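You operate a simulated robot arm through the tools that you are given. There is no shell and no other tool. Be economical: measure what you need, move in short steps, check, and stop when the job is done.

The job below is to be done with a simulated two-armed robot. You get a single attempt, and the scene is never put back.

## Task
On the clear middle of the grey bench, fold the cloth in half, so that its two long edges meet.

Only the result counts: the job must be done as asked and must still hold three seconds after the hand-in. Knocking over, shifting, dropping, spilling or breaking anything else fails it. Flat cloth is picked up by pressing the open fingertips on it (5 to 10 N) and closing them slowly along it; thin cloth reads only 2 to 8 mm in the jaws.

## Robot
Two 7-joint arms with two-finger parallel grippers on one trunk, on a base that drives. Base frame: it is fixed to the floor where the robot stands at the start and does not move with it; the origin is under the middle of the robot, x ahead of it, y to its left, z up; the surface under the hand at the start is at about z = 86. Readings come in cm, degrees, newtons and seconds.
The left shoulder is at the start at [7, 13.3, 112.6], the right one opposite. With the tool pointing down near the work surface each hand reaches from about 20 to 66 cm from the robot's upright axis, wherever it stands, measured 20 degrees to its own side. Places, roughly: clear middle of the grey bench [50, -20, 90]. Payload 1.57 kg a hand.
The TCP of each hand is the grasp point between the finger pads, 3 cm short of the fingertips. In the tool frame z runs along the fingers and y along their closing line. Largest opening 8 cm; finger width 1.7, thickness 1.2; the body of the gripper, 4 by 8.2 cm, starts 8 cm behind the TCP.
Orientation is told as [roll, pitch, yaw] about the base's x, y, z axes, in that order, counted from this pose: with the fingers straight down and closing along the base's y, the tool's x points along the base's -x, its y along +y and its z along -z.

## Interface
- The arms move only by the tool move_arm. It takes "left_moves", "right_moves" or both (then of equal length, played together; a hand with none holds still); each is a list of rows, each a list of 7 numbers: the shift along the base's x, y, z in units of 25 mm (1.0 is 25 mm), then the turn, a rotation vector about the base's x, y, z in units of 5 degrees (1.0 is 5 degrees), then the gripper command, from -1 (fully open) to 1 (shut), values between in proportion. In form: [[x, y, z, wx, wy, wz, hand], ...]. A call has 1 to 20 rows; each row shifts and turns the commanded pose from where the row before left it. A call with a number of a shift or a turn outside -1 to 1 is refused whole. A row lasts 0.2 s, in which the tool goes at most 5 cm and 8.6 degrees; a call with a longer step from one row to the next is refused whole, and so is a gripper value outside its range. A pose out of reach is approached as far as the arm can. The call stops where the force on the tool passes 40 N (or 10 N more than at its start, if that is more) or the arm is blocked; 0.2 s more then pass. The fingers move at their own pace (about 15.3 cm/s each) and stop on an object; they squeeze with about 39 N. The grip force told is the motor's: it shows also when the fingers shut on nothing. Time passes only in rows, and 0.2 s behind the last, so rows that do not move let the fingers close. It gives the time, the measured TCP pose, the force on the tool (base axes), the opening and the grip force at its end, in the units of the frame above (readings bear some noise), with the torque about the TCP (base axes, N m) and any sound that the robot's microphone picked up, and new pictures: "show" is both (left out), scene, wrist or none (wrist: the cameras of the hands that moved).
- Cameras (640 x 400 px; columns grow to the right, rows downward): "scene" is now at [13.77, -3.34, 136.71]; the picture's right is [-0.35, -0.94, -0.00], its down [-0.61, 0.23, -0.76] and it looks along [0.71, -0.27, -0.65] (base axes); focal length 254 px, centre (320, 200). "left" rides on the left gripper at [7.2, 0.7, -12.2] in its tool frame; the picture's right is [-0.09, 1.00, 0.00], its down [-0.84, -0.08, -0.54] and it looks along [-0.54, -0.05, 0.84] (tool axes); focal length 238 px, centre (320, 200). "right" rides on the right gripper at [7.2, -0.7, -12.2] in its tool frame; the picture's right is [0.09, 1.00, 0.00], its down [-0.84, 0.08, -0.54] and it looks along [-0.54, 0.05, 0.84] (tool axes); focal length 238 px, centre (320, 200). There is no depth. A picture from a camera that has moved, and an enlarged one, comes with that camera's place and axes in the base frame and with its lens. The place of the scene camera against the robot may be out by one fixed shift of up to 2.5 cm in any direction.
- raise_lower(by): slides the trunk up (or, below 0, down) by that many cm; the arms and the scene camera ride with it, the base frame stays. It gives what a move gives, with no picture.
- base_move(legs): drives the robot by 1 to 6 legs, each [ahead, left, turn to the left] in cm, cm and degrees, along the robot's own axes; the way and the turn of a leg run together, so that a leg with both is an arc; at most 150 cm and 180 degrees a leg. The arms and the cameras ride along, it lands a little off, and it stops where it bumps. It gives what a move gives, and a new picture of the scene camera.
- pan_tilt(pan, tilt): turns the head with the scene camera to pan (to the left, within 86 degrees either way) and tilt (down, from -29 to 69), counted from straight ahead of the robot. It gives what a move gives, and a new picture of the scene camera.
- close_up(camera, box): a new picture of the part [left, top, right, bottom] of that camera's present view, enlarged. It takes no simulated time.
- hand_in(): hands the job in; it is judged then, once.

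Go step by step. Nothing tells you exact positions but the pictures and the camera data: compare them with the known pose of the tool, close in by small moves and look again before you grip or let go. The budget is 120 turns and 260 pictures, counting those below and the enlarged ones. Unless the task says otherwise, let go and move clear before handing in, and close with one line.

The tools are called after "Emit:" as a command line: name --argument value ..., lists and objects as JSON in quotes. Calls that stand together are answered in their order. move_arm: Moves the arms, as the interface text tells. Its arguments: {"type":"object","properties":{"left_moves":{"type":"array"},"right_moves":{"type":"array"},"show":{"type":"string","enum":["both","scene","wrist","none"]}},"required":[]} The other tools are called the same way: raise_lower (by) slides the trunk up or down; base_move (legs) drives the base; pan_tilt (pan, tilt) turns the head that bears the scene camera; close_up (camera, box) takes an enlarged picture of a part of a camera's view; hand_in () hands the job in.

At the start:

```text
clock: 0.0
left_tcp_pos: [45.8, 2.22, 118.34]
left_orientation: [0.0, 0.1, 0.1]
left_contact_force: [0.0, -0.8, -0.6]
left_moment: [0.0, -0.01, 0.02]
left_gripper_width: 7.98
left_gripper_force: 0.0
right_tcp_pos: [32.79, -42.24, 102.11]
right_orientation: [0.0, 0.0, 0.0]
right_contact_force: [0.7, -0.5, 0.6]
right_moment: [0.01, 0.02, 0.0]
right_gripper_width: 7.98
right_gripper_force: 0.0
trunk travel left (down, up): [-70.0, 24.0]
robot x, y, heading: [0.01, -0.29, 0.1]
head pan, tilt: [-20.6, 40.9]
```

scene: 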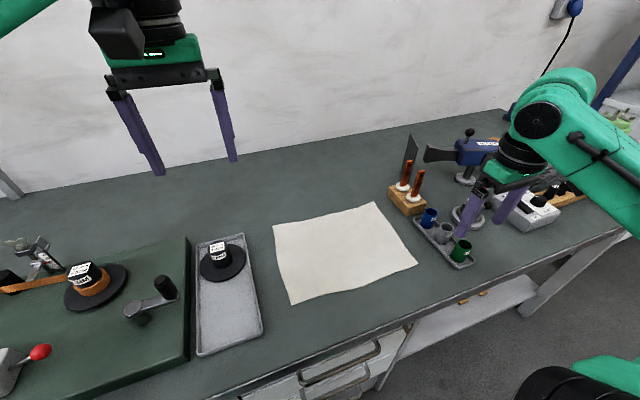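
right: 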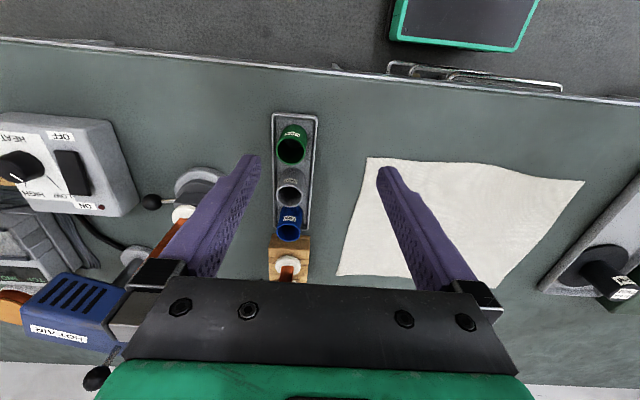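
left: 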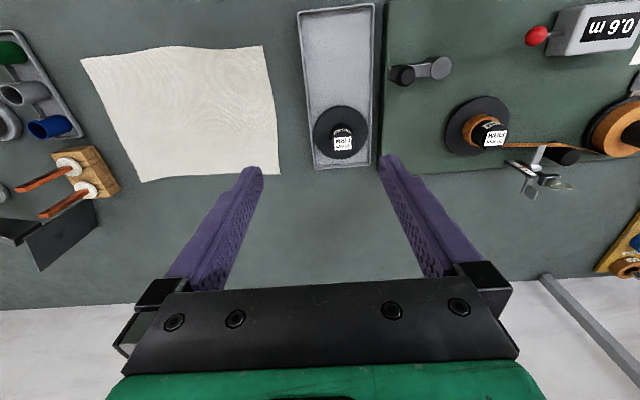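

The cloth lies about x 37–60, y −37 to −6 (long edges along y; corners near C(37,−36), D(37.5,−6), far A(60,−7), B(59.5,−37)). I'll turn both hands so the fingers close along x, holding them high, then drive sideways so that the robot is centred on the cloth.

Emit:
move_arm --left_moves '[[-0.17, 0.22, 0, 0, 0, 1, -1], [-0.17, 0.22, 0, 0, 0, 1, -1], [-0.17, 0.22, 0, 0, 0, 1, -1], [-0.17, 0.22, 0, 0, 0, 1, -1], [-0.17, 0.22, 0, 0, 0, 1, -1], [-0.17, 0.22, 0, 0, 0, 1, -1], [-0.17, 0.22, 0, 0, 0, 1, -1], [-0.17, 0.22, 0, 0, 0, 1, -1], [-0.17, 0.22, 0, 0, 0, 1, -1], [-0.17, 0.22, 0, 0, 0, 1, -1], [-0.17, 0.22, 0, 0, 0, 1, -1], [-0.17, 0.22, 0, 0, 0, 1, -1], [-0.17, 0.22, 0, 0, 0, 1, -1], [-0.17, 0.22, 0, 0, 0, 1, -1], [-0.17, 0.22, 0, 0, 0, 1, -1], [-0.17, 0.22, 0, 0, 0, 1, -1], [-0.17, 0.22, 0, 0, 0, 1, -1], [-0.17, 0.22, 0, 0, 0, 1, -1]]' --right_moves '[[0.08, 0.45, 0.355, 0, 0, -1, -1], [0.08, 0.45, 0.355, 0, 0, -1, -1], [0.08, 0.45, 0.355, 0, 0, -1, -1], [0.08, 0.45, 0.355, 0, 0, -1, -1], [0.08, 0.45, 0.355, 0, 0, -1, -1], [0.08, 0.45, 0.355, 0, 0, -1, -1], [0.08, 0.45, 0.355, 0, 0, -1, -1], [0.08, 0.45, 0.355, 0, 0, -1, -1], [0.08, 0.45, 0.355, 0, 0, -1, -1], [0.08, 0.45, 0.355, 0, 0, -1, -1], [0.08, 0.45, 0.355, 0, 0, -1, -1], [0.08, 0.45, 0.355, 0, 0, -1, -1], [0.08, 0.45, 0.355, 0, 0, -1, -1], [0.08, 0.45, 0.355, 0, 0, -1, -1], [0.08, 0.45, 0.355, 0, 0, -1, -1], [0.08, 0.45, 0.355, 0, 0, -1, -1], [0.08, 0.45, 0.355, 0, 0, -1, -1], [0.08, 0.45, 0.355, 0, 0, -1, -1]]' --show "scene"

```text
clock: 3.8
left_tcp_pos: [38.09, 12.28, 118.39]
left_orientation: [0.1, 0.0, 90.2]
left_contact_force: [0.1, 0.1, 0.7]
left_moment: [-0.03, 0.04, -0.02]
left_gripper_width: 8.0
left_gripper_force: 0.1
right_tcp_pos: [35.63, -26.25, 112.92]
right_orientation: [0.2, -0.3, -70.1]
right_contact_force: [-0.3, -0.2, 0.3]
right_moment: [-0.01, 0.01, 0.01]
right_gripper_width: 8.0
right_gripper_force: 0.1
right hand out of reach, approached as far as the arm can: row 4, 5, 6, 7, 8, 9, 10, 11
trunk travel left (down, up): [-70.0, 24.0]
robot x, y, heading: [0.11, -0.47, 0.1]
head pan, tilt: [-20.6, 40.9]
camera scene: at [13.73, -3.18, 136.72], right [-0.35, -0.94, 0.0], down [-0.61, 0.23, -0.76], along [0.71, -0.27, -0.65], focal length 254 px, centre (320, 200)
```

scene: 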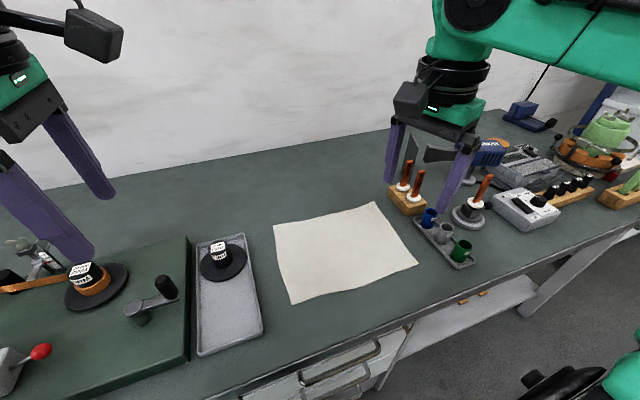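

Both hands are high and nearly turned. Next I drive 20 cm to the right to centre on the cloth.

Emit:
base_move --legs '[[0, -20, 0]]'

Emit:
pan_tilt --pan 0 --tilt 50

```text
clock: 5.4
left_tcp_pos: [38.25, -8.11, 118.35]
left_orientation: [0.0, 0.1, 90.2]
left_contact_force: [0.6, -0.4, -0.1]
left_moment: [-0.02, 0.0, 0.01]
left_gripper_width: 8.01
left_gripper_force: 0.0
right_tcp_pos: [35.59, -46.62, 112.88]
right_orientation: [0.2, -0.4, -70.0]
right_contact_force: [0.2, -0.1, -0.5]
right_moment: [-0.02, 0.03, 0.03]
right_gripper_width: 8.02
right_gripper_force: 0.1
trunk travel left (down, up): [-70.0, 24.0]
robot x, y, heading: [-0.07, -20.57, 0.0]
head pan, tilt: [-20.6, 40.9]
camera scene: at [13.75, -23.47, 136.72], right [-0.35, -0.94, 0.0], down [-0.61, 0.23, -0.76], along [0.71, -0.27, -0.65], focal length 254 px, centre (320, 200)
```

scene: 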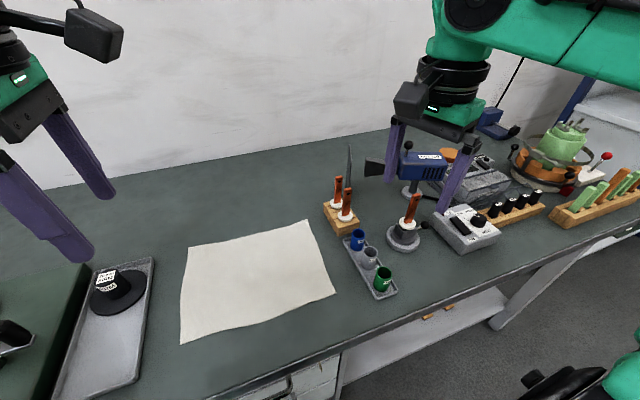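

```text
clock: 6.2
left_tcp_pos: [38.05, -8.3, 118.45]
left_orientation: [0.0, 0.0, 90.1]
left_contact_force: [-1.1, -0.3, -0.8]
left_moment: [-0.01, -0.01, 0.01]
left_gripper_width: 8.02
left_gripper_force: 0.0
right_tcp_pos: [35.54, -46.85, 112.99]
right_orientation: [0.1, -0.3, -70.1]
right_contact_force: [-0.5, 0.4, 0.0]
right_moment: [0.01, 0.01, 0.0]
right_gripper_width: 7.97
right_gripper_force: 0.0
trunk travel left (down, up): [-70.0, 24.0]
robot x, y, heading: [0.1, -20.58, -0.2]
head pan, tilt: [0.0, 50.0]
camera scene: at [13.55, -20.73, 135.43], right [0.0, -1.0, 0.0], down [-0.77, 0.0, -0.64], along [0.64, 0.0, -0.77], focal length 254 px, centre (320, 200)
```

scene: 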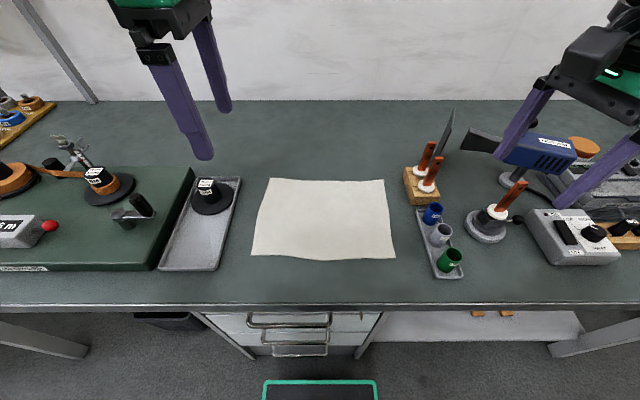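

The scene camera now looks straight over the cloth, and its readings agree with the wrist cameras up to about 1.7 cm in x. I lower the left hand to hover over the near-left corner and bring the right hand above the near-right corner.

Emit:
move_arm --left_moves '[[0.06, 0, -1, 0, 0, 0, 0.375], [0.06, 0, -1, 0, 0, 0, 0.375], [0.06, 0, -1, 0, 0, 0, 0.375], [0.06, 0, -1, 0, 0, 0, 0.375], [0.06, 0, -1, 0, 0, 0, 0.375], [0.06, 0, -1, 0, 0, 0, 0.375], [0.06, 0, -1, 0, 0, 0, 0.375], [0.06, 0, -1, 0, 0, 0, 0.375], [0.06, 0, -0.8, 0, 0, 0, 0.375], [0, 0, 0, 0, 0, 0, 0.375]]' --right_moves '[[0.15, 0.5, 0, 0, 0, -0.4, 0.375], [0.15, 0.5, 0, 0, 0, -0.4, 0.375], [0.15, 0.5, 0, 0, 0, -0.4, 0.375], [0.15, 0.5, 0, 0, 0, -0.4, 0.375], [0.15, 0.5, 0, 0, 0, -0.4, 0.375], [0.15, 0.5, 0, 0, 0, -0.4, 0.375], [0.15, 0.5, 0, 0, 0, -0.4, 0.375], [0.15, 0.5, 0, 0, 0, -0.4, 0.375], [0.15, 0.5, 0, 0, 0, -0.4, 0.375], [0.15, 0.5, 0, 0, 0, -0.4, 0.375]]'

```text
clock: 8.4
left_tcp_pos: [39.69, -8.16, 96.4]
left_orientation: [0.0, 0.2, 90.0]
left_contact_force: [-0.2, 0.2, -0.5]
left_moment: [-0.01, -0.01, 0.01]
left_gripper_width: 2.51
left_gripper_force: 0.1
right_tcp_pos: [39.42, -34.29, 112.93]
right_orientation: [0.2, -0.3, -90.1]
right_contact_force: [-0.1, -0.5, 0.2]
right_moment: [-0.01, 0.0, 0.03]
right_gripper_width: 2.5
right_gripper_force: 0.0
trunk travel left (down, up): [-70.0, 24.0]
robot x, y, heading: [-0.26, -19.94, -0.0]
head pan, tilt: [0.0, 50.0]
camera scene: at [13.6, -20.65, 135.42], right [0.0, -1.0, 0.0], down [-0.77, 0.0, -0.64], along [0.64, 0.0, -0.77], focal length 254 px, centre (320, 200)
camera right: at [38.71, -27.13, 125.12], right [1.0, 0.09, 0.0], down [0.07, -0.83, 0.55], along [0.05, -0.54, -0.84], focal length 238 px, centre (320, 200)
camera left: at [39.03, -15.47, 108.51], right [-1.0, 0.09, 0.0], down [0.08, 0.84, 0.54], along [0.05, 0.54, -0.84], focal length 238 px, centre (320, 200)
```

scene: 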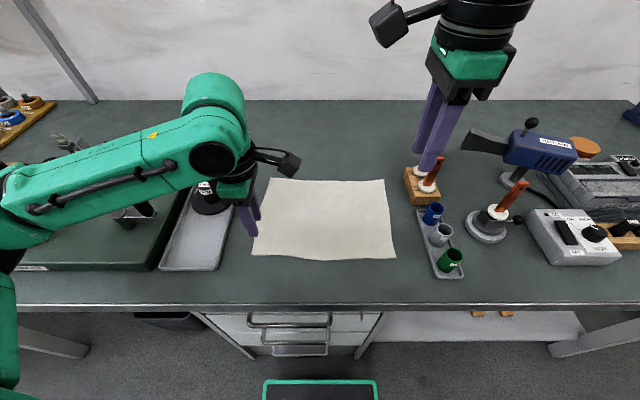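
right: 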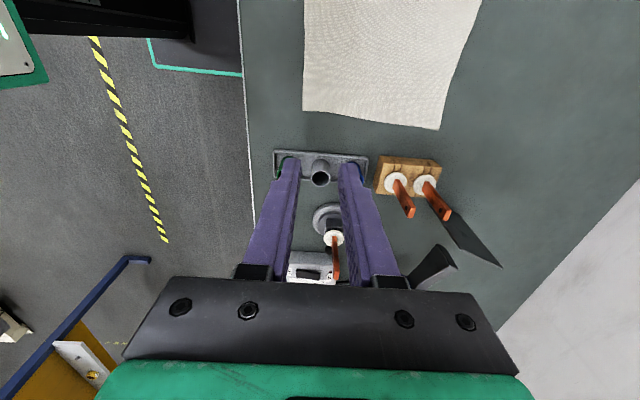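
left: 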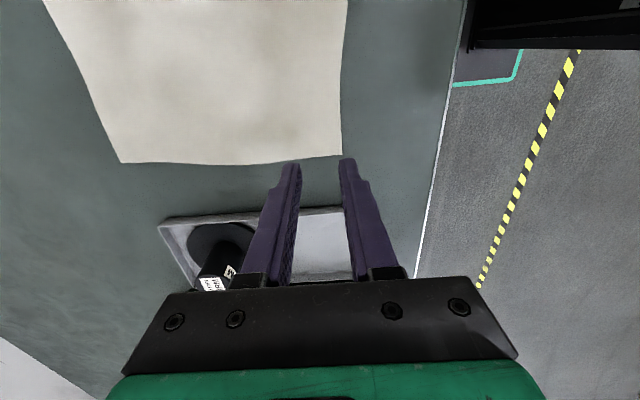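

Both wrist cameras put the near edge at x≈37.6 (left) and 37.0 (right), so the fingers straddle just inside it. I lower the right hand to the same height, then bring both to just above the cloth.

Emit:
move_arm --left_moves '[[0, 0, 0, 0, 0, 0, 0.375], [0, 0, 0, 0, 0, 0, 0.375], [0, 0, 0, 0, 0, 0, 0.375], [0, 0, 0, 0, 0, 0, 0.375], [0, 0, 0, 0, 0, 0, 0.375], [0, 0, 0, 0, 0, 0, 0.375], [0, 0, 0, 0, 0, 0, 0.375], [0, -0.1, -1, 0, 0, 0, 0.375], [0, 0, -1, 0, 0, 0, 0.375], [0, 0, -0.5, 0, 0, 0, 0.375], [0, 0, 0, 0, 0, 0, 0.375]]' --right_moves '[[-0.03, 0.02, -0.94, 0, 0, 0, 0.375], [-0.03, 0.02, -0.94, 0, 0, 0, 0.375], [-0.03, 0.02, -0.94, 0, 0, 0, 0.375], [-0.03, 0.02, -0.94, 0, 0, 0, 0.375], [-0.03, 0.02, -0.94, 0, 0, 0, 0.375], [-0.02, 0, -0.94, 0, 0, 0, 0.375], [0, 0, -0.94, 0, 0, 0, 0.375], [0, 0, -1, 0, 0, 0, 0.375], [0, 0, -1, 0, 0, 0, 0.375], [0, 0, -0.5, 0, 0, 0, 0.375], [0, 0, 0, 0, 0, 0, 0.375]]'

```text
clock: 10.8
left_tcp_pos: [39.72, -8.49, 90.04]
left_orientation: [0.0, 0.1, 90.1]
left_contact_force: [-0.2, -0.2, 0.0]
left_moment: [-0.01, 0.01, -0.02]
left_gripper_width: 2.5
left_gripper_force: 0.1
right_tcp_pos: [38.95, -34.09, 90.08]
right_orientation: [0.2, -0.4, -90.0]
right_contact_force: [-0.9, -0.6, 0.1]
right_moment: [-0.01, 0.0, 0.01]
right_gripper_width: 2.51
right_gripper_force: 0.0
trunk travel left (down, up): [-70.0, 24.0]
robot x, y, heading: [-0.16, -20.28, -0.1]
head pan, tilt: [0.0, 50.0]
camera scene: at [13.54, -20.67, 135.43], right [0.0, -1.0, 0.0], down [-0.77, 0.0, -0.64], along [0.64, 0.0, -0.77], focal length 254 px, centre (320, 200)
camera right: at [38.29, -26.99, 102.3], right [1.0, 0.09, 0.0], down [0.07, -0.83, 0.55], along [0.05, -0.54, -0.84], focal length 238 px, centre (320, 200)
camera left: at [39.03, -15.71, 102.26], right [-1.0, 0.09, 0.0], down [0.08, 0.84, 0.54], along [0.05, 0.54, -0.84], focal length 238 px, centre (320, 200)
```

scene: 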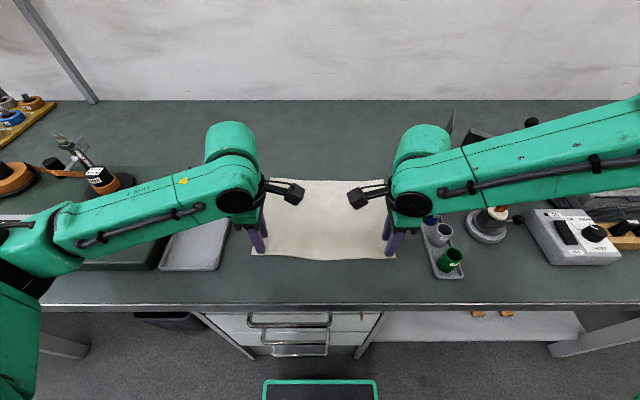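
right: 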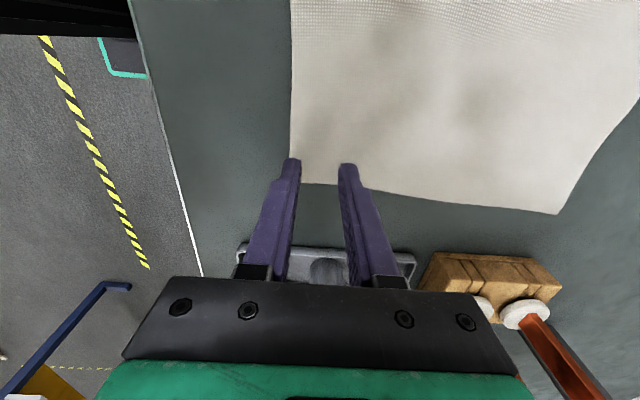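
left: 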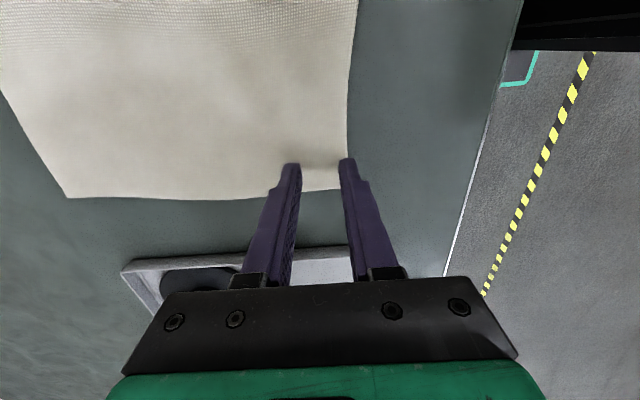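

The outer fingers straddle the near edge. I shift 3 mm inward and lower gently until there is light contact.

Emit:
move_arm --left_moves '[[0.12, 0, -0.2, 0, 0, 0, 0.375], [0, 0, -0.15, 0, 0, 0, 0.375], [0, 0, -0.08, 0, 0, 0, 0.375], [0, 0, 0, 0, 0, 0, 0.375]]' --right_moves '[[0.12, 0, -0.2, 0, 0, 0, 0.375], [0, 0, -0.15, 0, 0, 0, 0.375], [0, 0, -0.08, 0, 0, 0, 0.375], [0, 0, 0, 0, 0, 0, 0.375]]' --show "none"

```text
clock: 11.8
left_tcp_pos: [39.91, -8.42, 89.23]
left_orientation: [-0.2, 0.1, 90.2]
left_contact_force: [1.2, 0.4, 9.5]
left_moment: [0.03, 0.09, -0.03]
left_gripper_width: 2.46
left_gripper_force: 0.1
right_tcp_pos: [39.17, -33.99, 89.21]
right_orientation: [0.3, -0.3, -89.9]
right_contact_force: [0.0, 0.1, 0.1]
right_moment: [-0.02, -0.02, -0.02]
right_gripper_width: 2.47
right_gripper_force: 0.0
trunk travel left (down, up): [-70.0, 24.0]
robot x, y, heading: [0.22, -20.34, -0.1]
head pan, tilt: [0.0, 50.0]
```

The left hand presses at 9.5 N and the right is not yet touching. I lower the right a little more.

Emit:
move_arm --right_moves '[[0, 0, -0.06, 0, 0, 0, 0.375], [0, 0, 0, 0, 0, 0, 0.375]]' --show "none"

```text
clock: 12.4
left_tcp_pos: [39.79, -8.42, 89.07]
left_orientation: [-0.2, 0.0, 90.1]
left_contact_force: [1.7, 0.3, 8.6]
left_moment: [0.01, 0.07, -0.03]
left_gripper_width: 2.36
left_gripper_force: 0.0
right_tcp_pos: [39.09, -34.0, 89.16]
right_orientation: [0.3, -0.3, -90.0]
right_contact_force: [1.9, -1.2, 13.6]
right_moment: [-0.07, 0.15, 0.02]
right_gripper_width: 2.42
right_gripper_force: 0.0
trunk travel left (down, up): [-70.0, 24.0]
robot x, y, heading: [-0.02, -20.47, -0.2]
head pan, tilt: [0.0, 50.0]
```

Contact is 8.6 N on the left and 13.6 N on the right. I back the right off very slightly and close both slowly along the cloth.

Emit:
move_arm --left_moves '[[0, 0, 0, 0, 0, 0, 0.4], [0, 0, 0, 0, 0, 0, 0.46], [0, 0, 0, 0, 0, 0, 0.52], [0, 0, 0, 0, 0, 0, 0.58], [0, 0, 0, 0, 0, 0, 0.64], [0, 0, 0, 0, 0, 0, 0.7], [0, 0, 0, 0, 0, 0, 0.76], [0, 0, 0, 0, 0, 0, 0.82], [0, 0, 0, 0, 0, 0, 0.88], [0, 0, 0, 0, 0, 0, 0.94], [0, 0, 0, 0, 0, 0, 1], [0, 0, 0, 0, 0, 0, 1], [0, 0, 0, 0, 0, 0, 1]]' --right_moves '[[0, 0, 0.02, 0, 0, 0, 0.4], [0, 0, 0, 0, 0, 0, 0.46], [0, 0, 0, 0, 0, 0, 0.52], [0, 0, 0, 0, 0, 0, 0.58], [0, 0, 0, 0, 0, 0, 0.64], [0, 0, 0, 0, 0, 0, 0.7], [0, 0, 0, 0, 0, 0, 0.76], [0, 0, 0, 0, 0, 0, 0.82], [0, 0, 0, 0, 0, 0, 0.88], [0, 0, 0, 0, 0, 0, 0.94], [0, 0, 0, 0, 0, 0, 1], [0, 0, 0, 0, 0, 0, 1], [0, 0, 0, 0, 0, 0, 1]]'

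```text
clock: 15.2
left_tcp_pos: [39.65, -8.53, 89.07]
left_orientation: [-0.2, 0.1, 90.1]
left_contact_force: [-1.9, -0.9, 13.5]
left_moment: [-0.02, 0.09, 0.0]
left_gripper_width: 0.19
left_gripper_force: 23.6
right_tcp_pos: [39.03, -33.97, 89.19]
right_orientation: [0.3, -0.3, -89.9]
right_contact_force: [0.3, 0.5, 5.1]
right_moment: [0.03, 0.02, 0.02]
right_gripper_width: 0.21
right_gripper_force: 24.0
trunk travel left (down, up): [-70.0, 24.0]
robot x, y, heading: [-0.26, -20.03, 0.0]
head pan, tilt: [0.0, 50.0]
camera scene: at [13.28, -20.7, 135.46], right [0.0, -1.0, 0.0], down [-0.76, 0.0, -0.64], along [0.64, 0.0, -0.76], focal length 254 px, centre (320, 200)
camera right: at [38.29, -26.93, 101.39], right [1.0, 0.09, 0.01], down [0.07, -0.83, 0.55], along [0.05, -0.54, -0.84], focal length 238 px, centre (320, 200)
camera left: at [39.04, -15.73, 101.31], right [-1.0, 0.09, 0.0], down [0.08, 0.84, 0.54], along [0.05, 0.54, -0.84], focal length 238 px, centre (320, 200)
```

scene: 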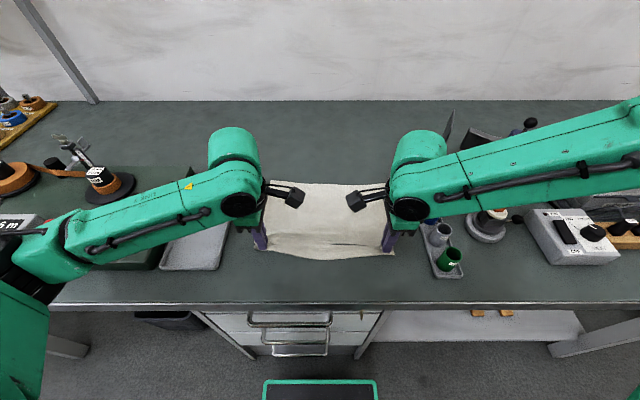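
right: 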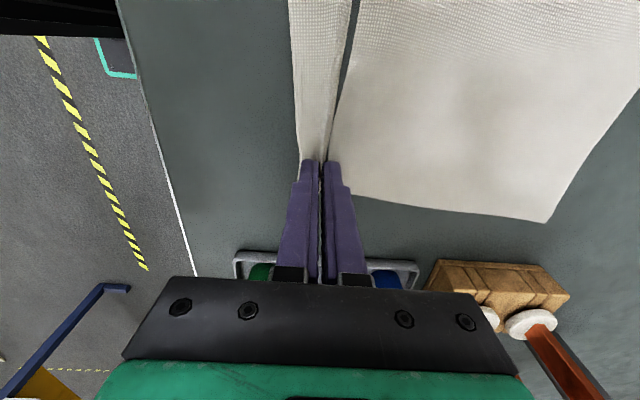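
left: 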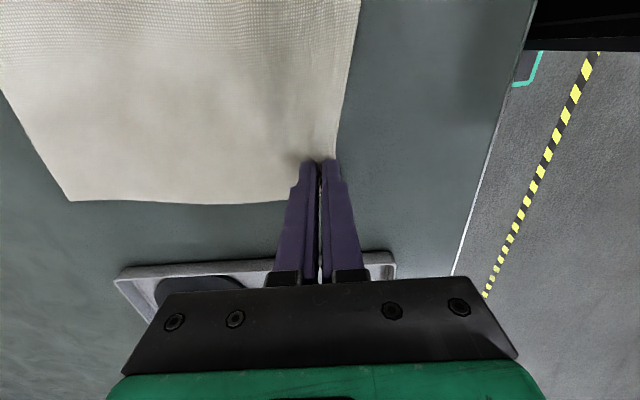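

Both jaws read about 2 mm; the right shows a clear ridge, the left is uncertain. I lift both by about 2 cm to check the hold.

Emit:
move_arm --left_moves '[[0, 0, 0.2, 0, 0, 0, 1], [0, 0, 0.3, 0, 0, 0, 1], [0, 0, 0.3, 0, 0, 0, 1], [0, 0, 0, 0, 0, 0, 1]]' --right_moves '[[0, 0, 0.2, 0, 0, 0, 1], [0, 0, 0.3, 0, 0, 0, 1], [0, 0, 0.3, 0, 0, 0, 1], [0, 0, 0, 0, 0, 0, 1]]'

```text
clock: 16.2
left_tcp_pos: [39.85, -8.55, 90.93]
left_orientation: [0.0, 0.1, 89.9]
left_contact_force: [-0.9, -1.1, 0.1]
left_moment: [-0.02, 0.01, 0.01]
left_gripper_width: 0.21
left_gripper_force: 23.6
right_tcp_pos: [39.29, -34.05, 91.08]
right_orientation: [0.2, -0.2, -90.0]
right_contact_force: [-0.5, 0.3, 0.3]
right_moment: [0.01, 0.0, -0.02]
right_gripper_width: 0.23
right_gripper_force: 23.1
trunk travel left (down, up): [-70.0, 24.0]
robot x, y, heading: [-0.25, -20.08, -0.2]
head pan, tilt: [0.0, 50.0]
camera scene: at [13.57, -20.67, 135.42], right [0.0, -1.0, 0.0], down [-0.77, 0.0, -0.64], along [0.64, 0.0, -0.77], focal length 254 px, centre (320, 200)
camera right: at [38.56, -26.89, 103.33], right [1.0, 0.09, 0.0], down [0.08, -0.83, 0.55], along [0.05, -0.54, -0.84], focal length 238 px, centre (320, 200)
camera left: at [39.25, -15.72, 103.19], right [-1.0, 0.09, 0.0], down [0.08, 0.84, 0.54], along [0.05, 0.54, -0.84], focal length 238 px, centre (320, 200)
```

scene: 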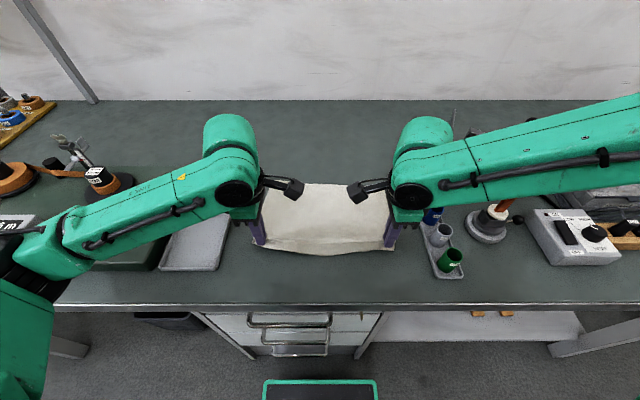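
right: 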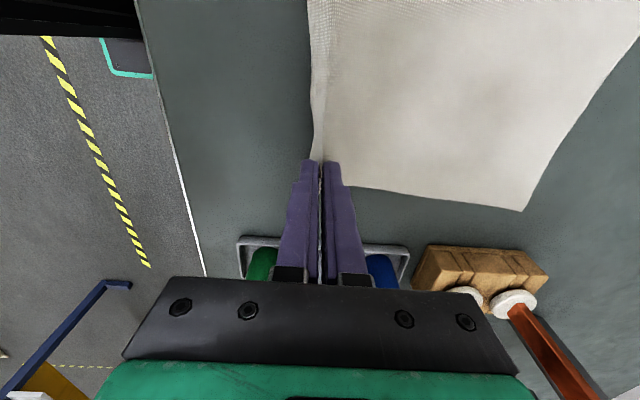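
left: 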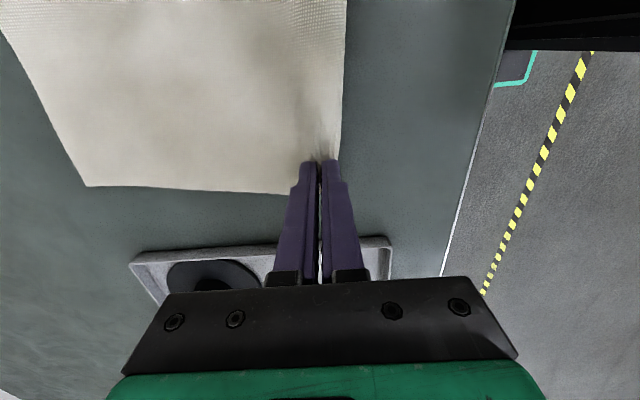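

Both hands hold the cloth. Since the pinched edge's free tail points toward the robot, I'll hang the cloth, touch its lower edge down near the robot side, lay the lower half away (+x), then bring the held edge back over it. First I lift slowly to hanging.

Emit:
move_arm --left_moves '[[0.14, 0, 0.5, 0, 0, 0, 1], [0.14, 0, 0.5, 0, 0, 0, 1], [0.14, 0, 0.5, 0, 0, 0, 1], [0.14, 0, 0.5, 0, 0, 0, 1], [0.14, 0, 0.5, 0, 0, 0, 1], [0.14, 0, 0.5, 0, 0, 0, 1], [0.14, 0, 0.5, 0, 0, 0, 1], [0.14, 0, 0.5, 0, 0, 0, 1], [0.14, 0, 0.5, 0, 0, 0, 1], [0.14, 0, 0.5, 0, 0, 0, 1], [0.14, 0, 0.5, 0, 0, 0, 1], [0.14, 0, 0.5, 0, 0, 0, 1], [0.14, 0, 0.5, 0, 0, 0, 1], [0.14, 0, 0.5, 0, 0, 0, 1], [0, 0, 0, 0, 0, 0, 1], [0, 0, 0, 0, 0, 0, 1], [0, 0, 0, 0, 0, 0, 1]]' --right_moves '[[0.16, 0, 0.5, 0, 0, 0, 1], [0.16, 0, 0.5, 0, 0, 0, 1], [0.16, 0, 0.5, 0, 0, 0, 1], [0.16, 0, 0.5, 0, 0, 0, 1], [0.16, 0, 0.5, 0, 0, 0, 1], [0.16, 0, 0.5, 0, 0, 0, 1], [0.16, 0, 0.5, 0, 0, 0, 1], [0.16, 0, 0.5, 0, 0, 0, 1], [0.16, 0, 0.5, 0, 0, 0, 1], [0.16, 0, 0.5, 0, 0, 0, 1], [0.16, 0, 0.5, 0, 0, 0, 1], [0.16, 0, 0.5, 0, 0, 0, 1], [0.16, 0, 0.5, 0, 0, 0, 1], [0.16, 0, 0.5, 0, 0, 0, 1], [0, 0, 0, 0, 0, 0, 1], [0, 0, 0, 0, 0, 0, 1], [0, 0, 0, 0, 0, 0, 1]]'

```text
clock: 19.9
left_tcp_pos: [44.8, -8.55, 108.49]
left_orientation: [0.0, 0.2, 90.0]
left_contact_force: [-0.1, -1.0, 0.5]
left_moment: [0.02, -0.01, 0.01]
left_gripper_width: 0.23
left_gripper_force: 23.7
right_tcp_pos: [44.84, -33.96, 108.51]
right_orientation: [0.2, -0.3, -90.0]
right_contact_force: [-0.3, 0.5, 0.4]
right_moment: [-0.02, -0.03, -0.01]
right_gripper_width: 0.19
right_gripper_force: 23.9
trunk travel left (down, up): [-70.0, 24.0]
robot x, y, heading: [-0.23, -20.45, -0.0]
head pan, tilt: [0.0, 50.0]
camera scene: at [13.56, -20.68, 135.42], right [0.0, -1.0, 0.0], down [-0.77, 0.0, -0.64], along [0.64, 0.0, -0.77], focal length 254 px, centre (320, 200)
camera right: at [44.09, -26.91, 120.82], right [1.0, 0.09, 0.0], down [0.07, -0.83, 0.55], along [0.05, -0.54, -0.84], focal length 238 px, centre (320, 200)
camera left: at [44.12, -15.71, 120.69], right [-1.0, 0.09, 0.0], down [0.08, 0.84, 0.54], along [0.05, 0.54, -0.84], focal length 238 px, centre (320, 200)
```

scene: 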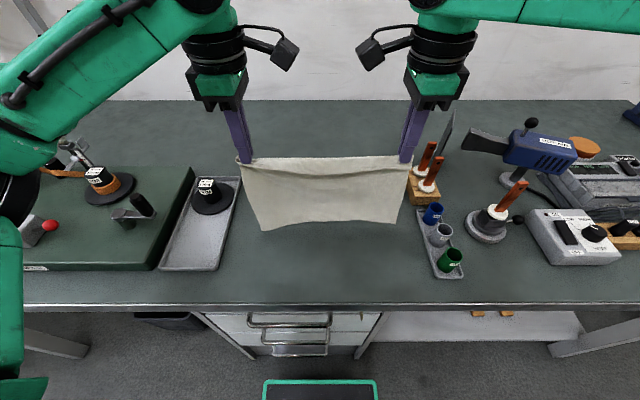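
right: 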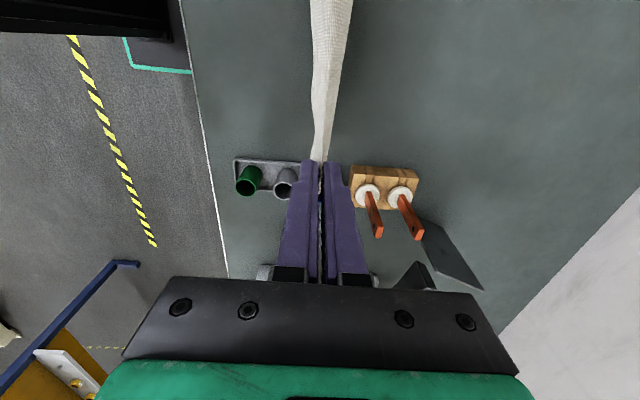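
left: 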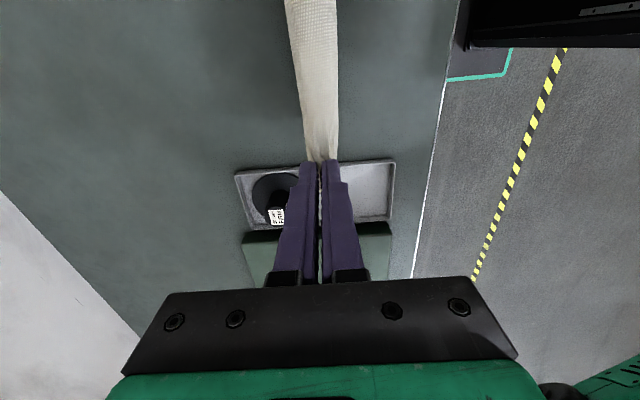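

The cloth hangs cleanly with its lower edge about touching the bench. I look closer at it to gauge the tail and the lower edge.

Emit:
close_up --camera "scene" --box '[220, 130, 440, 250]'

```text
2.91 times, centred on (330, 190) of scene
camera zoom: at [13.56, -20.68, 135.42], right [0.0, -1.0, 0.0], down [-0.77, 0.0, -0.64], along [0.64, 0.0, -0.77], focal length 738 px, centre (291, 229)
```

zoom: 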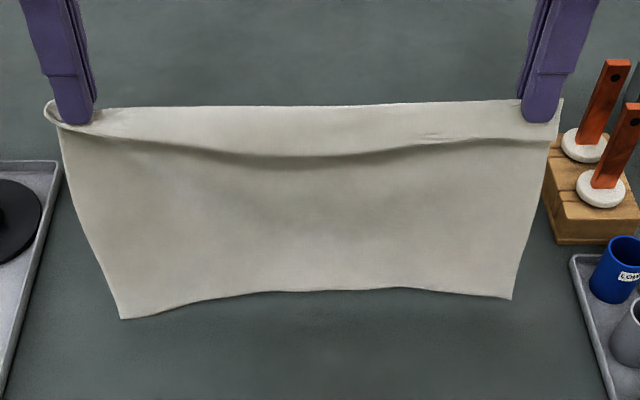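

The lower edge is at about x≈44 with both ends about on the bench. I now lay the lower half by lowering and moving away (+x) together, halfway first.

Emit:
move_arm --left_moves '[[0.1, 0, -0.2, 0, 0, 0, 1], [0.15, 0, -0.2, 0, 0, 0, 1], [0.25, 0, -0.3, 0, 0, 0, 1], [0.3, 0, -0.3, 0, 0, 0, 1], [0.3, 0, -0.3, 0, 0, 0, 1], [0.3, 0, -0.3, 0, 0, 0, 1], [0.3, 0, -0.3, 0, 0, 0, 1], [0.3, 0, -0.3, 0, 0, 0, 1], [0, 0, 0, 0, 0, 0, 1]]' --right_moves '[[0.1, 0, -0.2, 0, 0, 0, 1], [0.15, 0, -0.2, 0, 0, 0, 1], [0.25, 0, -0.3, 0, 0, 0, 1], [0.3, 0, -0.3, 0, 0, 0, 1], [0.3, 0, -0.3, 0, 0, 0, 1], [0.3, 0, -0.3, 0, 0, 0, 1], [0.3, 0, -0.3, 0, 0, 0, 1], [0.3, 0, -0.3, 0, 0, 0, 1], [0, 0, 0, 0, 0, 0, 1]]' --show "scene"

Emit:
close_up --camera "scene" --box '[220, 130, 440, 250]'

```text
clock: 21.9
left_tcp_pos: [49.71, -8.61, 103.13]
left_orientation: [-0.1, 0.1, 90.1]
left_contact_force: [-0.7, -0.4, 0.7]
left_moment: [0.0, 0.01, 0.01]
left_gripper_width: 0.2
left_gripper_force: 23.3
right_tcp_pos: [49.77, -33.96, 102.96]
right_orientation: [0.3, -0.3, -90.0]
right_contact_force: [0.0, -0.2, -0.2]
right_moment: [0.03, 0.0, 0.02]
right_gripper_width: 0.2
right_gripper_force: 23.6
trunk travel left (down, up): [-70.0, 24.0]
robot x, y, heading: [-0.16, -20.23, 0.1]
head pan, tilt: [0.0, 50.0]
camera scene: at [13.51, -20.66, 135.43], right [0.0, -1.0, 0.0], down [-0.77, 0.0, -0.64], along [0.64, 0.0, -0.77], focal length 254 px, centre (320, 200)
```

scene: 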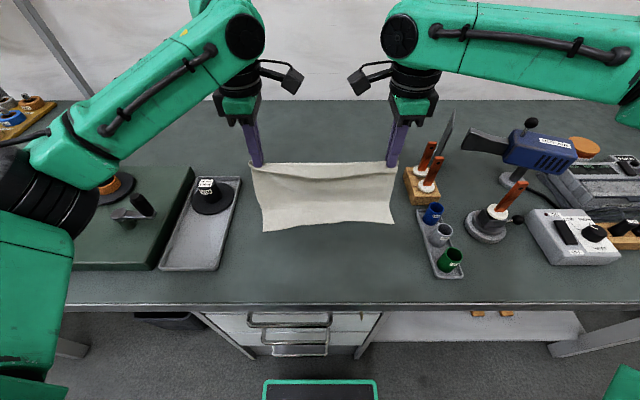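

```text
2.91 times, centred on (330, 190) of scene
camera zoom: at [13.51, -20.66, 135.43], right [0.0, -1.0, 0.0], down [-0.77, 0.0, -0.64], along [0.64, 0.0, -0.77], focal length 738 px, centre (291, 229)
```

zoom: 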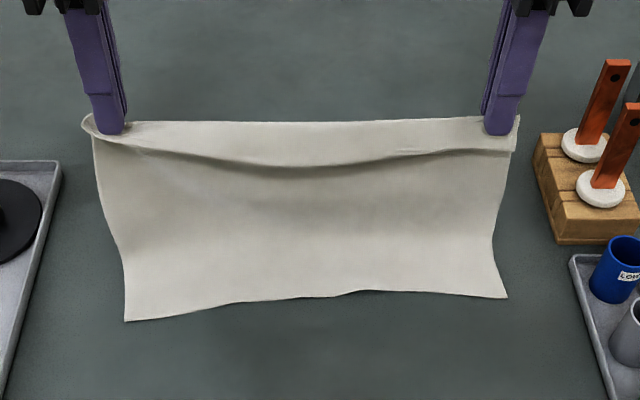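

The lower edge stays put (left ≈43.7, right ≈45.5) and the lower half is laying down nicely. I continue to about half-way along the cloth.

Emit:
move_arm --left_moves '[[0.28, 0, -0.25, 0, 0, 0, 1], [0.28, 0, -0.25, 0, 0, 0, 1], [0.28, 0, -0.25, 0, 0, 0, 1], [0.28, 0, -0.25, 0, 0, 0, 1], [0.28, 0, -0.25, 0, 0, 0, 1], [0.28, 0, -0.25, 0, 0, 0, 1], [0.28, 0, -0.25, 0, 0, 0, 1], [0, 0, 0, 0, 0, 0, 1]]' --right_moves '[[0.28, 0, -0.25, 0, 0, 0, 1], [0.28, 0, -0.25, 0, 0, 0, 1], [0.28, 0, -0.25, 0, 0, 0, 1], [0.28, 0, -0.25, 0, 0, 0, 1], [0.28, 0, -0.25, 0, 0, 0, 1], [0.28, 0, -0.25, 0, 0, 0, 1], [0.28, 0, -0.25, 0, 0, 0, 1], [0, 0, 0, 0, 0, 0, 1]]' --show "none"

Emit:
close_up --camera "scene" --box '[220, 130, 440, 250]'

```text
clock: 23.6
left_tcp_pos: [54.64, -8.54, 98.8]
left_orientation: [0.0, 0.2, 89.9]
left_contact_force: [-0.7, -11.9, -0.4]
left_moment: [-0.4, 0.02, 0.05]
left_gripper_width: 0.2
left_gripper_force: 23.7
right_tcp_pos: [52.66, -35.39, 98.7]
right_orientation: [0.3, -0.2, -89.9]
right_contact_force: [0.5, 12.7, 0.1]
right_moment: [0.35, -0.04, 0.0]
right_gripper_width: 0.2
right_gripper_force: 23.6
right hand out of reach, approached as far as the arm can: row 4, 5, 6, 7
trunk travel left (down, up): [-70.0, 24.0]
robot x, y, heading: [-0.1, -20.58, -0.2]
head pan, tilt: [0.0, 50.0]
```

```text
2.91 times, centred on (330, 190) of scene
camera zoom: at [13.54, -20.66, 135.43], right [0.0, -1.0, 0.0], down [-0.77, 0.0, -0.64], along [0.64, 0.0, -0.77], focal length 738 px, centre (291, 229)
```

zoom: 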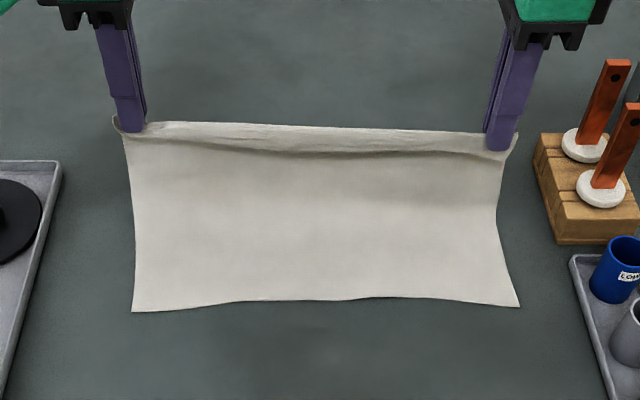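

The right arm hit its reach limit and drifted 1.4 cm outward, stretching the cloth. I relax it with a small step back toward the robot and see where it goes.

Emit:
move_arm --right_moves '[[-0.4, 0, 0, 0, 0, 0, 1], [0, 0, 0, 0, 0, 0, 1]]' --show "none"

```text
clock: 24.2
left_tcp_pos: [54.58, -8.54, 98.82]
left_orientation: [-0.1, 0.1, 90.0]
left_contact_force: [-0.8, -14.8, 0.3]
left_moment: [-0.51, -0.01, 0.03]
left_gripper_width: 0.19
left_gripper_force: 22.9
right_tcp_pos: [51.8, -35.47, 98.78]
right_orientation: [0.3, -0.2, -89.9]
right_contact_force: [1.5, 14.7, -0.2]
right_moment: [0.46, -0.01, 0.0]
right_gripper_width: 0.21
right_gripper_force: 23.9
trunk travel left (down, up): [-70.0, 24.0]
robot x, y, heading: [0.12, -20.14, -0.2]
head pan, tilt: [0.0, 50.0]
```

The command restarts from the measured pose. I bring the right hand 1.5 cm inward to restore spacing, and start the return arc with the left.

Emit:
move_arm --left_moves '[[0, 0, 0, 0, 0, 0, 1], [0, 0, 0, 0, 0, 0, 1], [-0.3, 0, -0.02, 0, 0, 0, 1], [-0.3, 0, -0.05, 0, 0, 0, 1], [-0.3, 0, -0.08, 0, 0, 0, 1], [0, 0, 0, 0, 0, 0, 1]]' --right_moves '[[0, 0.3, 0, 0, 0, 0, 1], [0, 0.3, 0, 0, 0, 0, 1], [0, 0, -0.02, 0, 0, 0, 1], [0, 0, -0.05, 0, 0, 0, 1], [0, 0, -0.08, 0, 0, 0, 1], [0, 0, 0, 0, 0, 0, 1]]' --show "none"

Emit:
close_up --camera "scene" --box '[220, 130, 440, 250]'

```text
clock: 25.6
left_tcp_pos: [52.39, -8.6, 98.31]
left_orientation: [0.0, 0.0, 90.1]
left_contact_force: [0.1, 0.1, -0.2]
left_moment: [-0.02, -0.02, -0.01]
left_gripper_width: 0.18
left_gripper_force: 23.6
right_tcp_pos: [51.81, -34.13, 98.28]
right_orientation: [0.4, -0.3, -90.1]
right_contact_force: [0.2, -0.3, 0.3]
right_moment: [-0.02, -0.04, 0.01]
right_gripper_width: 0.21
right_gripper_force: 23.5
trunk travel left (down, up): [-70.0, 24.0]
robot x, y, heading: [-0.22, -20.54, -0.1]
head pan, tilt: [0.0, 50.0]
```

```text
2.91 times, centred on (330, 190) of scene
camera zoom: at [13.57, -20.68, 135.42], right [0.0, -1.0, 0.0], down [-0.77, 0.0, -0.64], along [0.64, 0.0, -0.77], focal length 738 px, centre (291, 229)
```

zoom: 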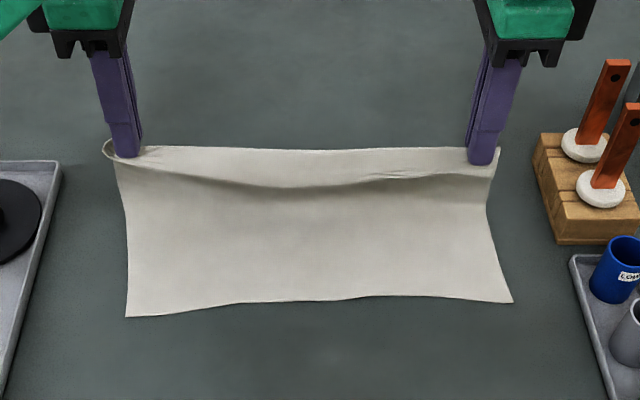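

The grip held and the cloth is symmetric again. I bring the held edge back along the arc toward the lower edge (left to x≈46.1, right to x≈47.4, shifting 1.4 cm to −y so the ends match), stopping a little above.

Emit:
move_arm --left_moves '[[-0.25, -0.056, -0.15, 0, 0, 0, 1], [-0.25, -0.056, -0.2, 0, 0, 0, 1], [-0.25, -0.056, -0.25, 0, 0, 0, 1], [-0.25, -0.056, -0.3, 0, 0, 0, 1], [-0.25, -0.056, -0.35, 0, 0, 0, 1], [-0.25, -0.056, -0.4, 0, 0, 0, 1], [-0.25, -0.056, -0.4, 0, 0, 0, 1], [-0.25, -0.056, -0.4, 0, 0, 0, 1], [-0.25, -0.056, -0.4, 0, 0, 0, 1], [-0.25, -0.056, 0, 0, 0, 0, 1], [0, 0, 0, 0, 0, 0, 1]]' --right_moves '[[-0.175, -0.056, -0.15, 0, 0, 0, 1], [-0.175, -0.056, -0.2, 0, 0, 0, 1], [-0.175, -0.056, -0.25, 0, 0, 0, 1], [-0.175, -0.056, -0.3, 0, 0, 0, 1], [-0.175, -0.056, -0.35, 0, 0, 0, 1], [-0.175, -0.056, -0.4, 0, 0, 0, 1], [-0.175, -0.056, -0.4, 0, 0, 0, 1], [-0.175, -0.056, -0.4, 0, 0, 0, 1], [-0.175, -0.056, -0.4, 0, 0, 0, 1], [-0.175, -0.056, 0, 0, 0, 0, 1], [0, 0, 0, 0, 0, 0, 1]]'

Emit:
close_up --camera "scene" --box '[220, 130, 440, 250]'

```text
clock: 28.1
left_tcp_pos: [46.1, -9.92, 91.25]
left_orientation: [0.1, -0.1, 90.1]
left_contact_force: [0.1, 0.0, -0.2]
left_moment: [-0.03, 0.01, -0.01]
left_gripper_width: 0.19
left_gripper_force: 24.1
right_tcp_pos: [47.23, -35.33, 91.19]
right_orientation: [0.3, -0.3, -90.0]
right_contact_force: [0.6, 0.2, 0.4]
right_moment: [0.02, -0.02, 0.05]
right_gripper_width: 0.2
right_gripper_force: 23.5
trunk travel left (down, up): [-70.0, 24.0]
robot x, y, heading: [-0.19, -20.47, -0.1]
head pan, tilt: [0.0, 50.0]
camera scene: at [13.58, -20.67, 135.42], right [0.0, -1.0, 0.0], down [-0.77, 0.0, -0.64], along [0.64, 0.0, -0.77], focal length 254 px, centre (320, 200)
camera right: at [46.59, -28.26, 103.36], right [1.0, 0.09, 0.0], down [0.08, -0.83, 0.55], along [0.05, -0.54, -0.84], focal length 238 px, centre (320, 200)
camera left: at [45.55, -17.15, 103.41], right [-1.0, 0.09, 0.0], down [0.08, 0.84, 0.54], along [0.05, 0.54, -0.84], focal length 238 px, centre (320, 200)
```

scene: 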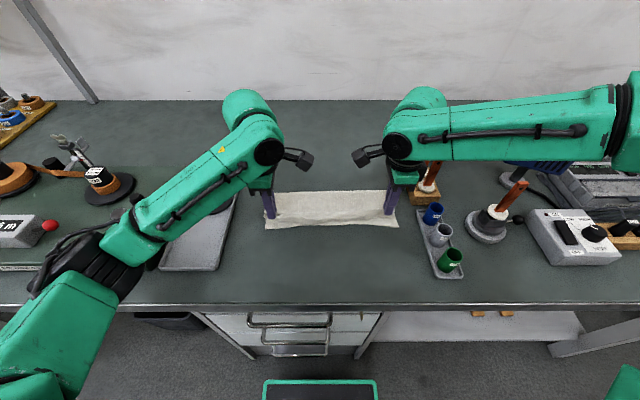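
right: 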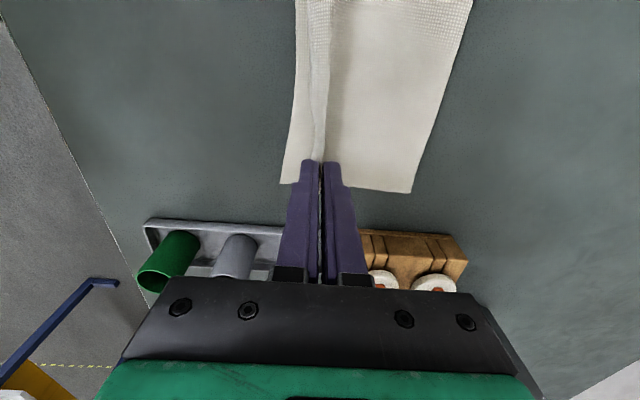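
left: 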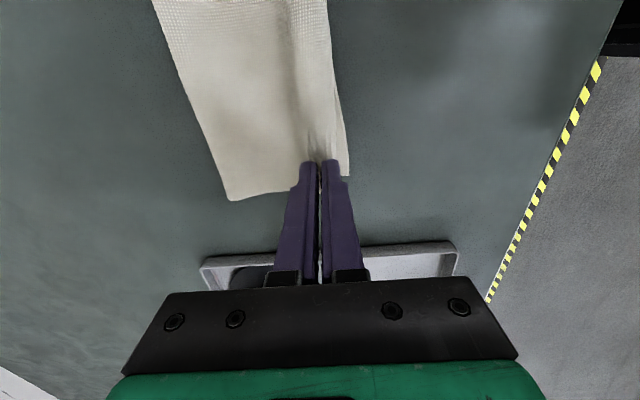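

```text
2.91 times, centred on (330, 190) of scene
camera zoom: at [13.58, -20.67, 135.42], right [0.0, -1.0, 0.0], down [-0.77, 0.0, -0.64], along [0.64, 0.0, -0.77], focal length 738 px, centre (291, 229)
```

zoom: 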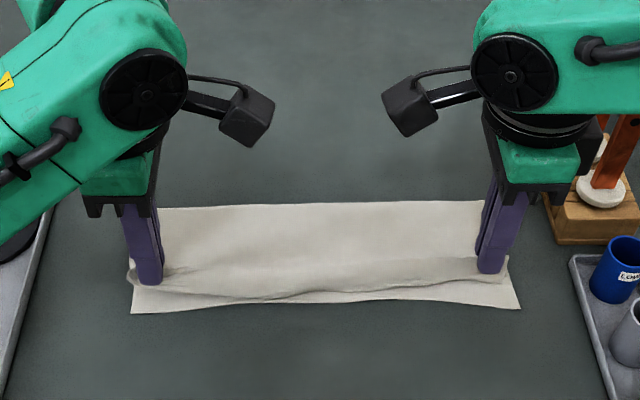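

The fold is nearly made: the lower edge is at x≈44.1–44.3 on both ends, and the pinch should sit about 2.2 cm inside it. I shift the right hand 0.8 cm back, lower both to the bench, and look before opening.

Emit:
move_arm --left_moves '[[0, 0, -0.2, 0, 0, 0, 1], [0, 0, -0.2, 0, 0, 0, 1], [0, 0, -0.2, 0, 0, 0, 1], [0, 0, -0.1, 0, 0, 0, 1], [0, 0, 0, 0, 0, 0, 1]]' --right_moves '[[-0.1, 0, -0.2, 0, 0, 0, 1], [-0.1, 0, -0.2, 0, 0, 0, 1], [-0.1, 0, -0.2, 0, 0, 0, 1], [0, 0, -0.1, 0, 0, 0, 1], [0, 0, 0, 0, 0, 0, 1]]' --show "wrist"

Emit:
close_up --camera "scene" --box '[220, 130, 440, 250]'

```text
clock: 29.2
left_tcp_pos: [46.16, -9.93, 89.44]
left_orientation: [-0.1, 0.0, 90.1]
left_contact_force: [-0.2, -1.2, -0.1]
left_moment: [0.02, 0.02, 0.0]
left_gripper_width: 0.21
left_gripper_force: 23.7
right_tcp_pos: [46.61, -35.44, 89.39]
right_orientation: [0.3, -0.2, -90.0]
right_contact_force: [-0.4, 0.9, 0.7]
right_moment: [0.02, 0.01, 0.03]
right_gripper_width: 0.22
right_gripper_force: 24.1
trunk travel left (down, up): [-70.0, 24.0]
robot x, y, heading: [-0.13, -20.41, -0.2]
head pan, tilt: [0.0, 50.0]
camera right: at [45.89, -28.31, 101.7], right [1.0, 0.09, 0.0], down [0.07, -0.83, 0.55], along [0.05, -0.54, -0.84], focal length 238 px, centre (320, 200)
camera left: at [45.56, -17.18, 101.62], right [-1.0, 0.09, 0.0], down [0.08, 0.84, 0.54], along [0.05, 0.54, -0.84], focal length 238 px, centre (320, 200)
```

right: 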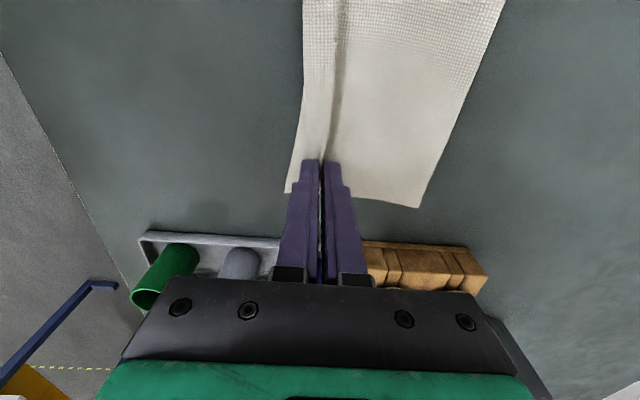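
left: 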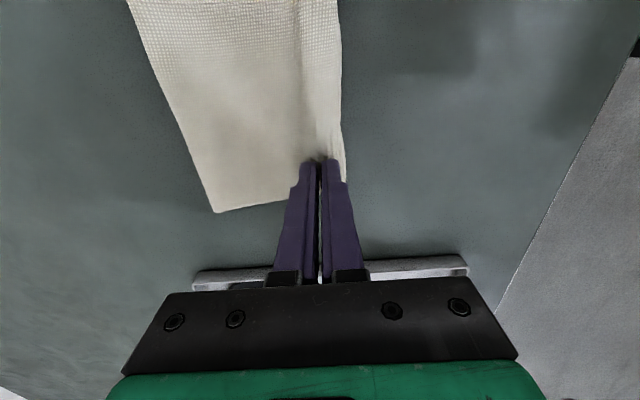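

```text
2.91 times, centred on (330, 190) of scene
camera zoom: at [13.55, -20.68, 135.42], right [0.0, -1.0, 0.0], down [-0.77, 0.0, -0.64], along [0.64, 0.0, -0.77], focal length 738 px, centre (291, 229)
```

zoom: 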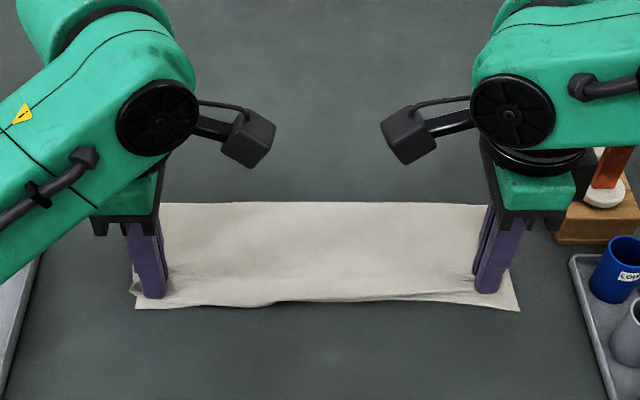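

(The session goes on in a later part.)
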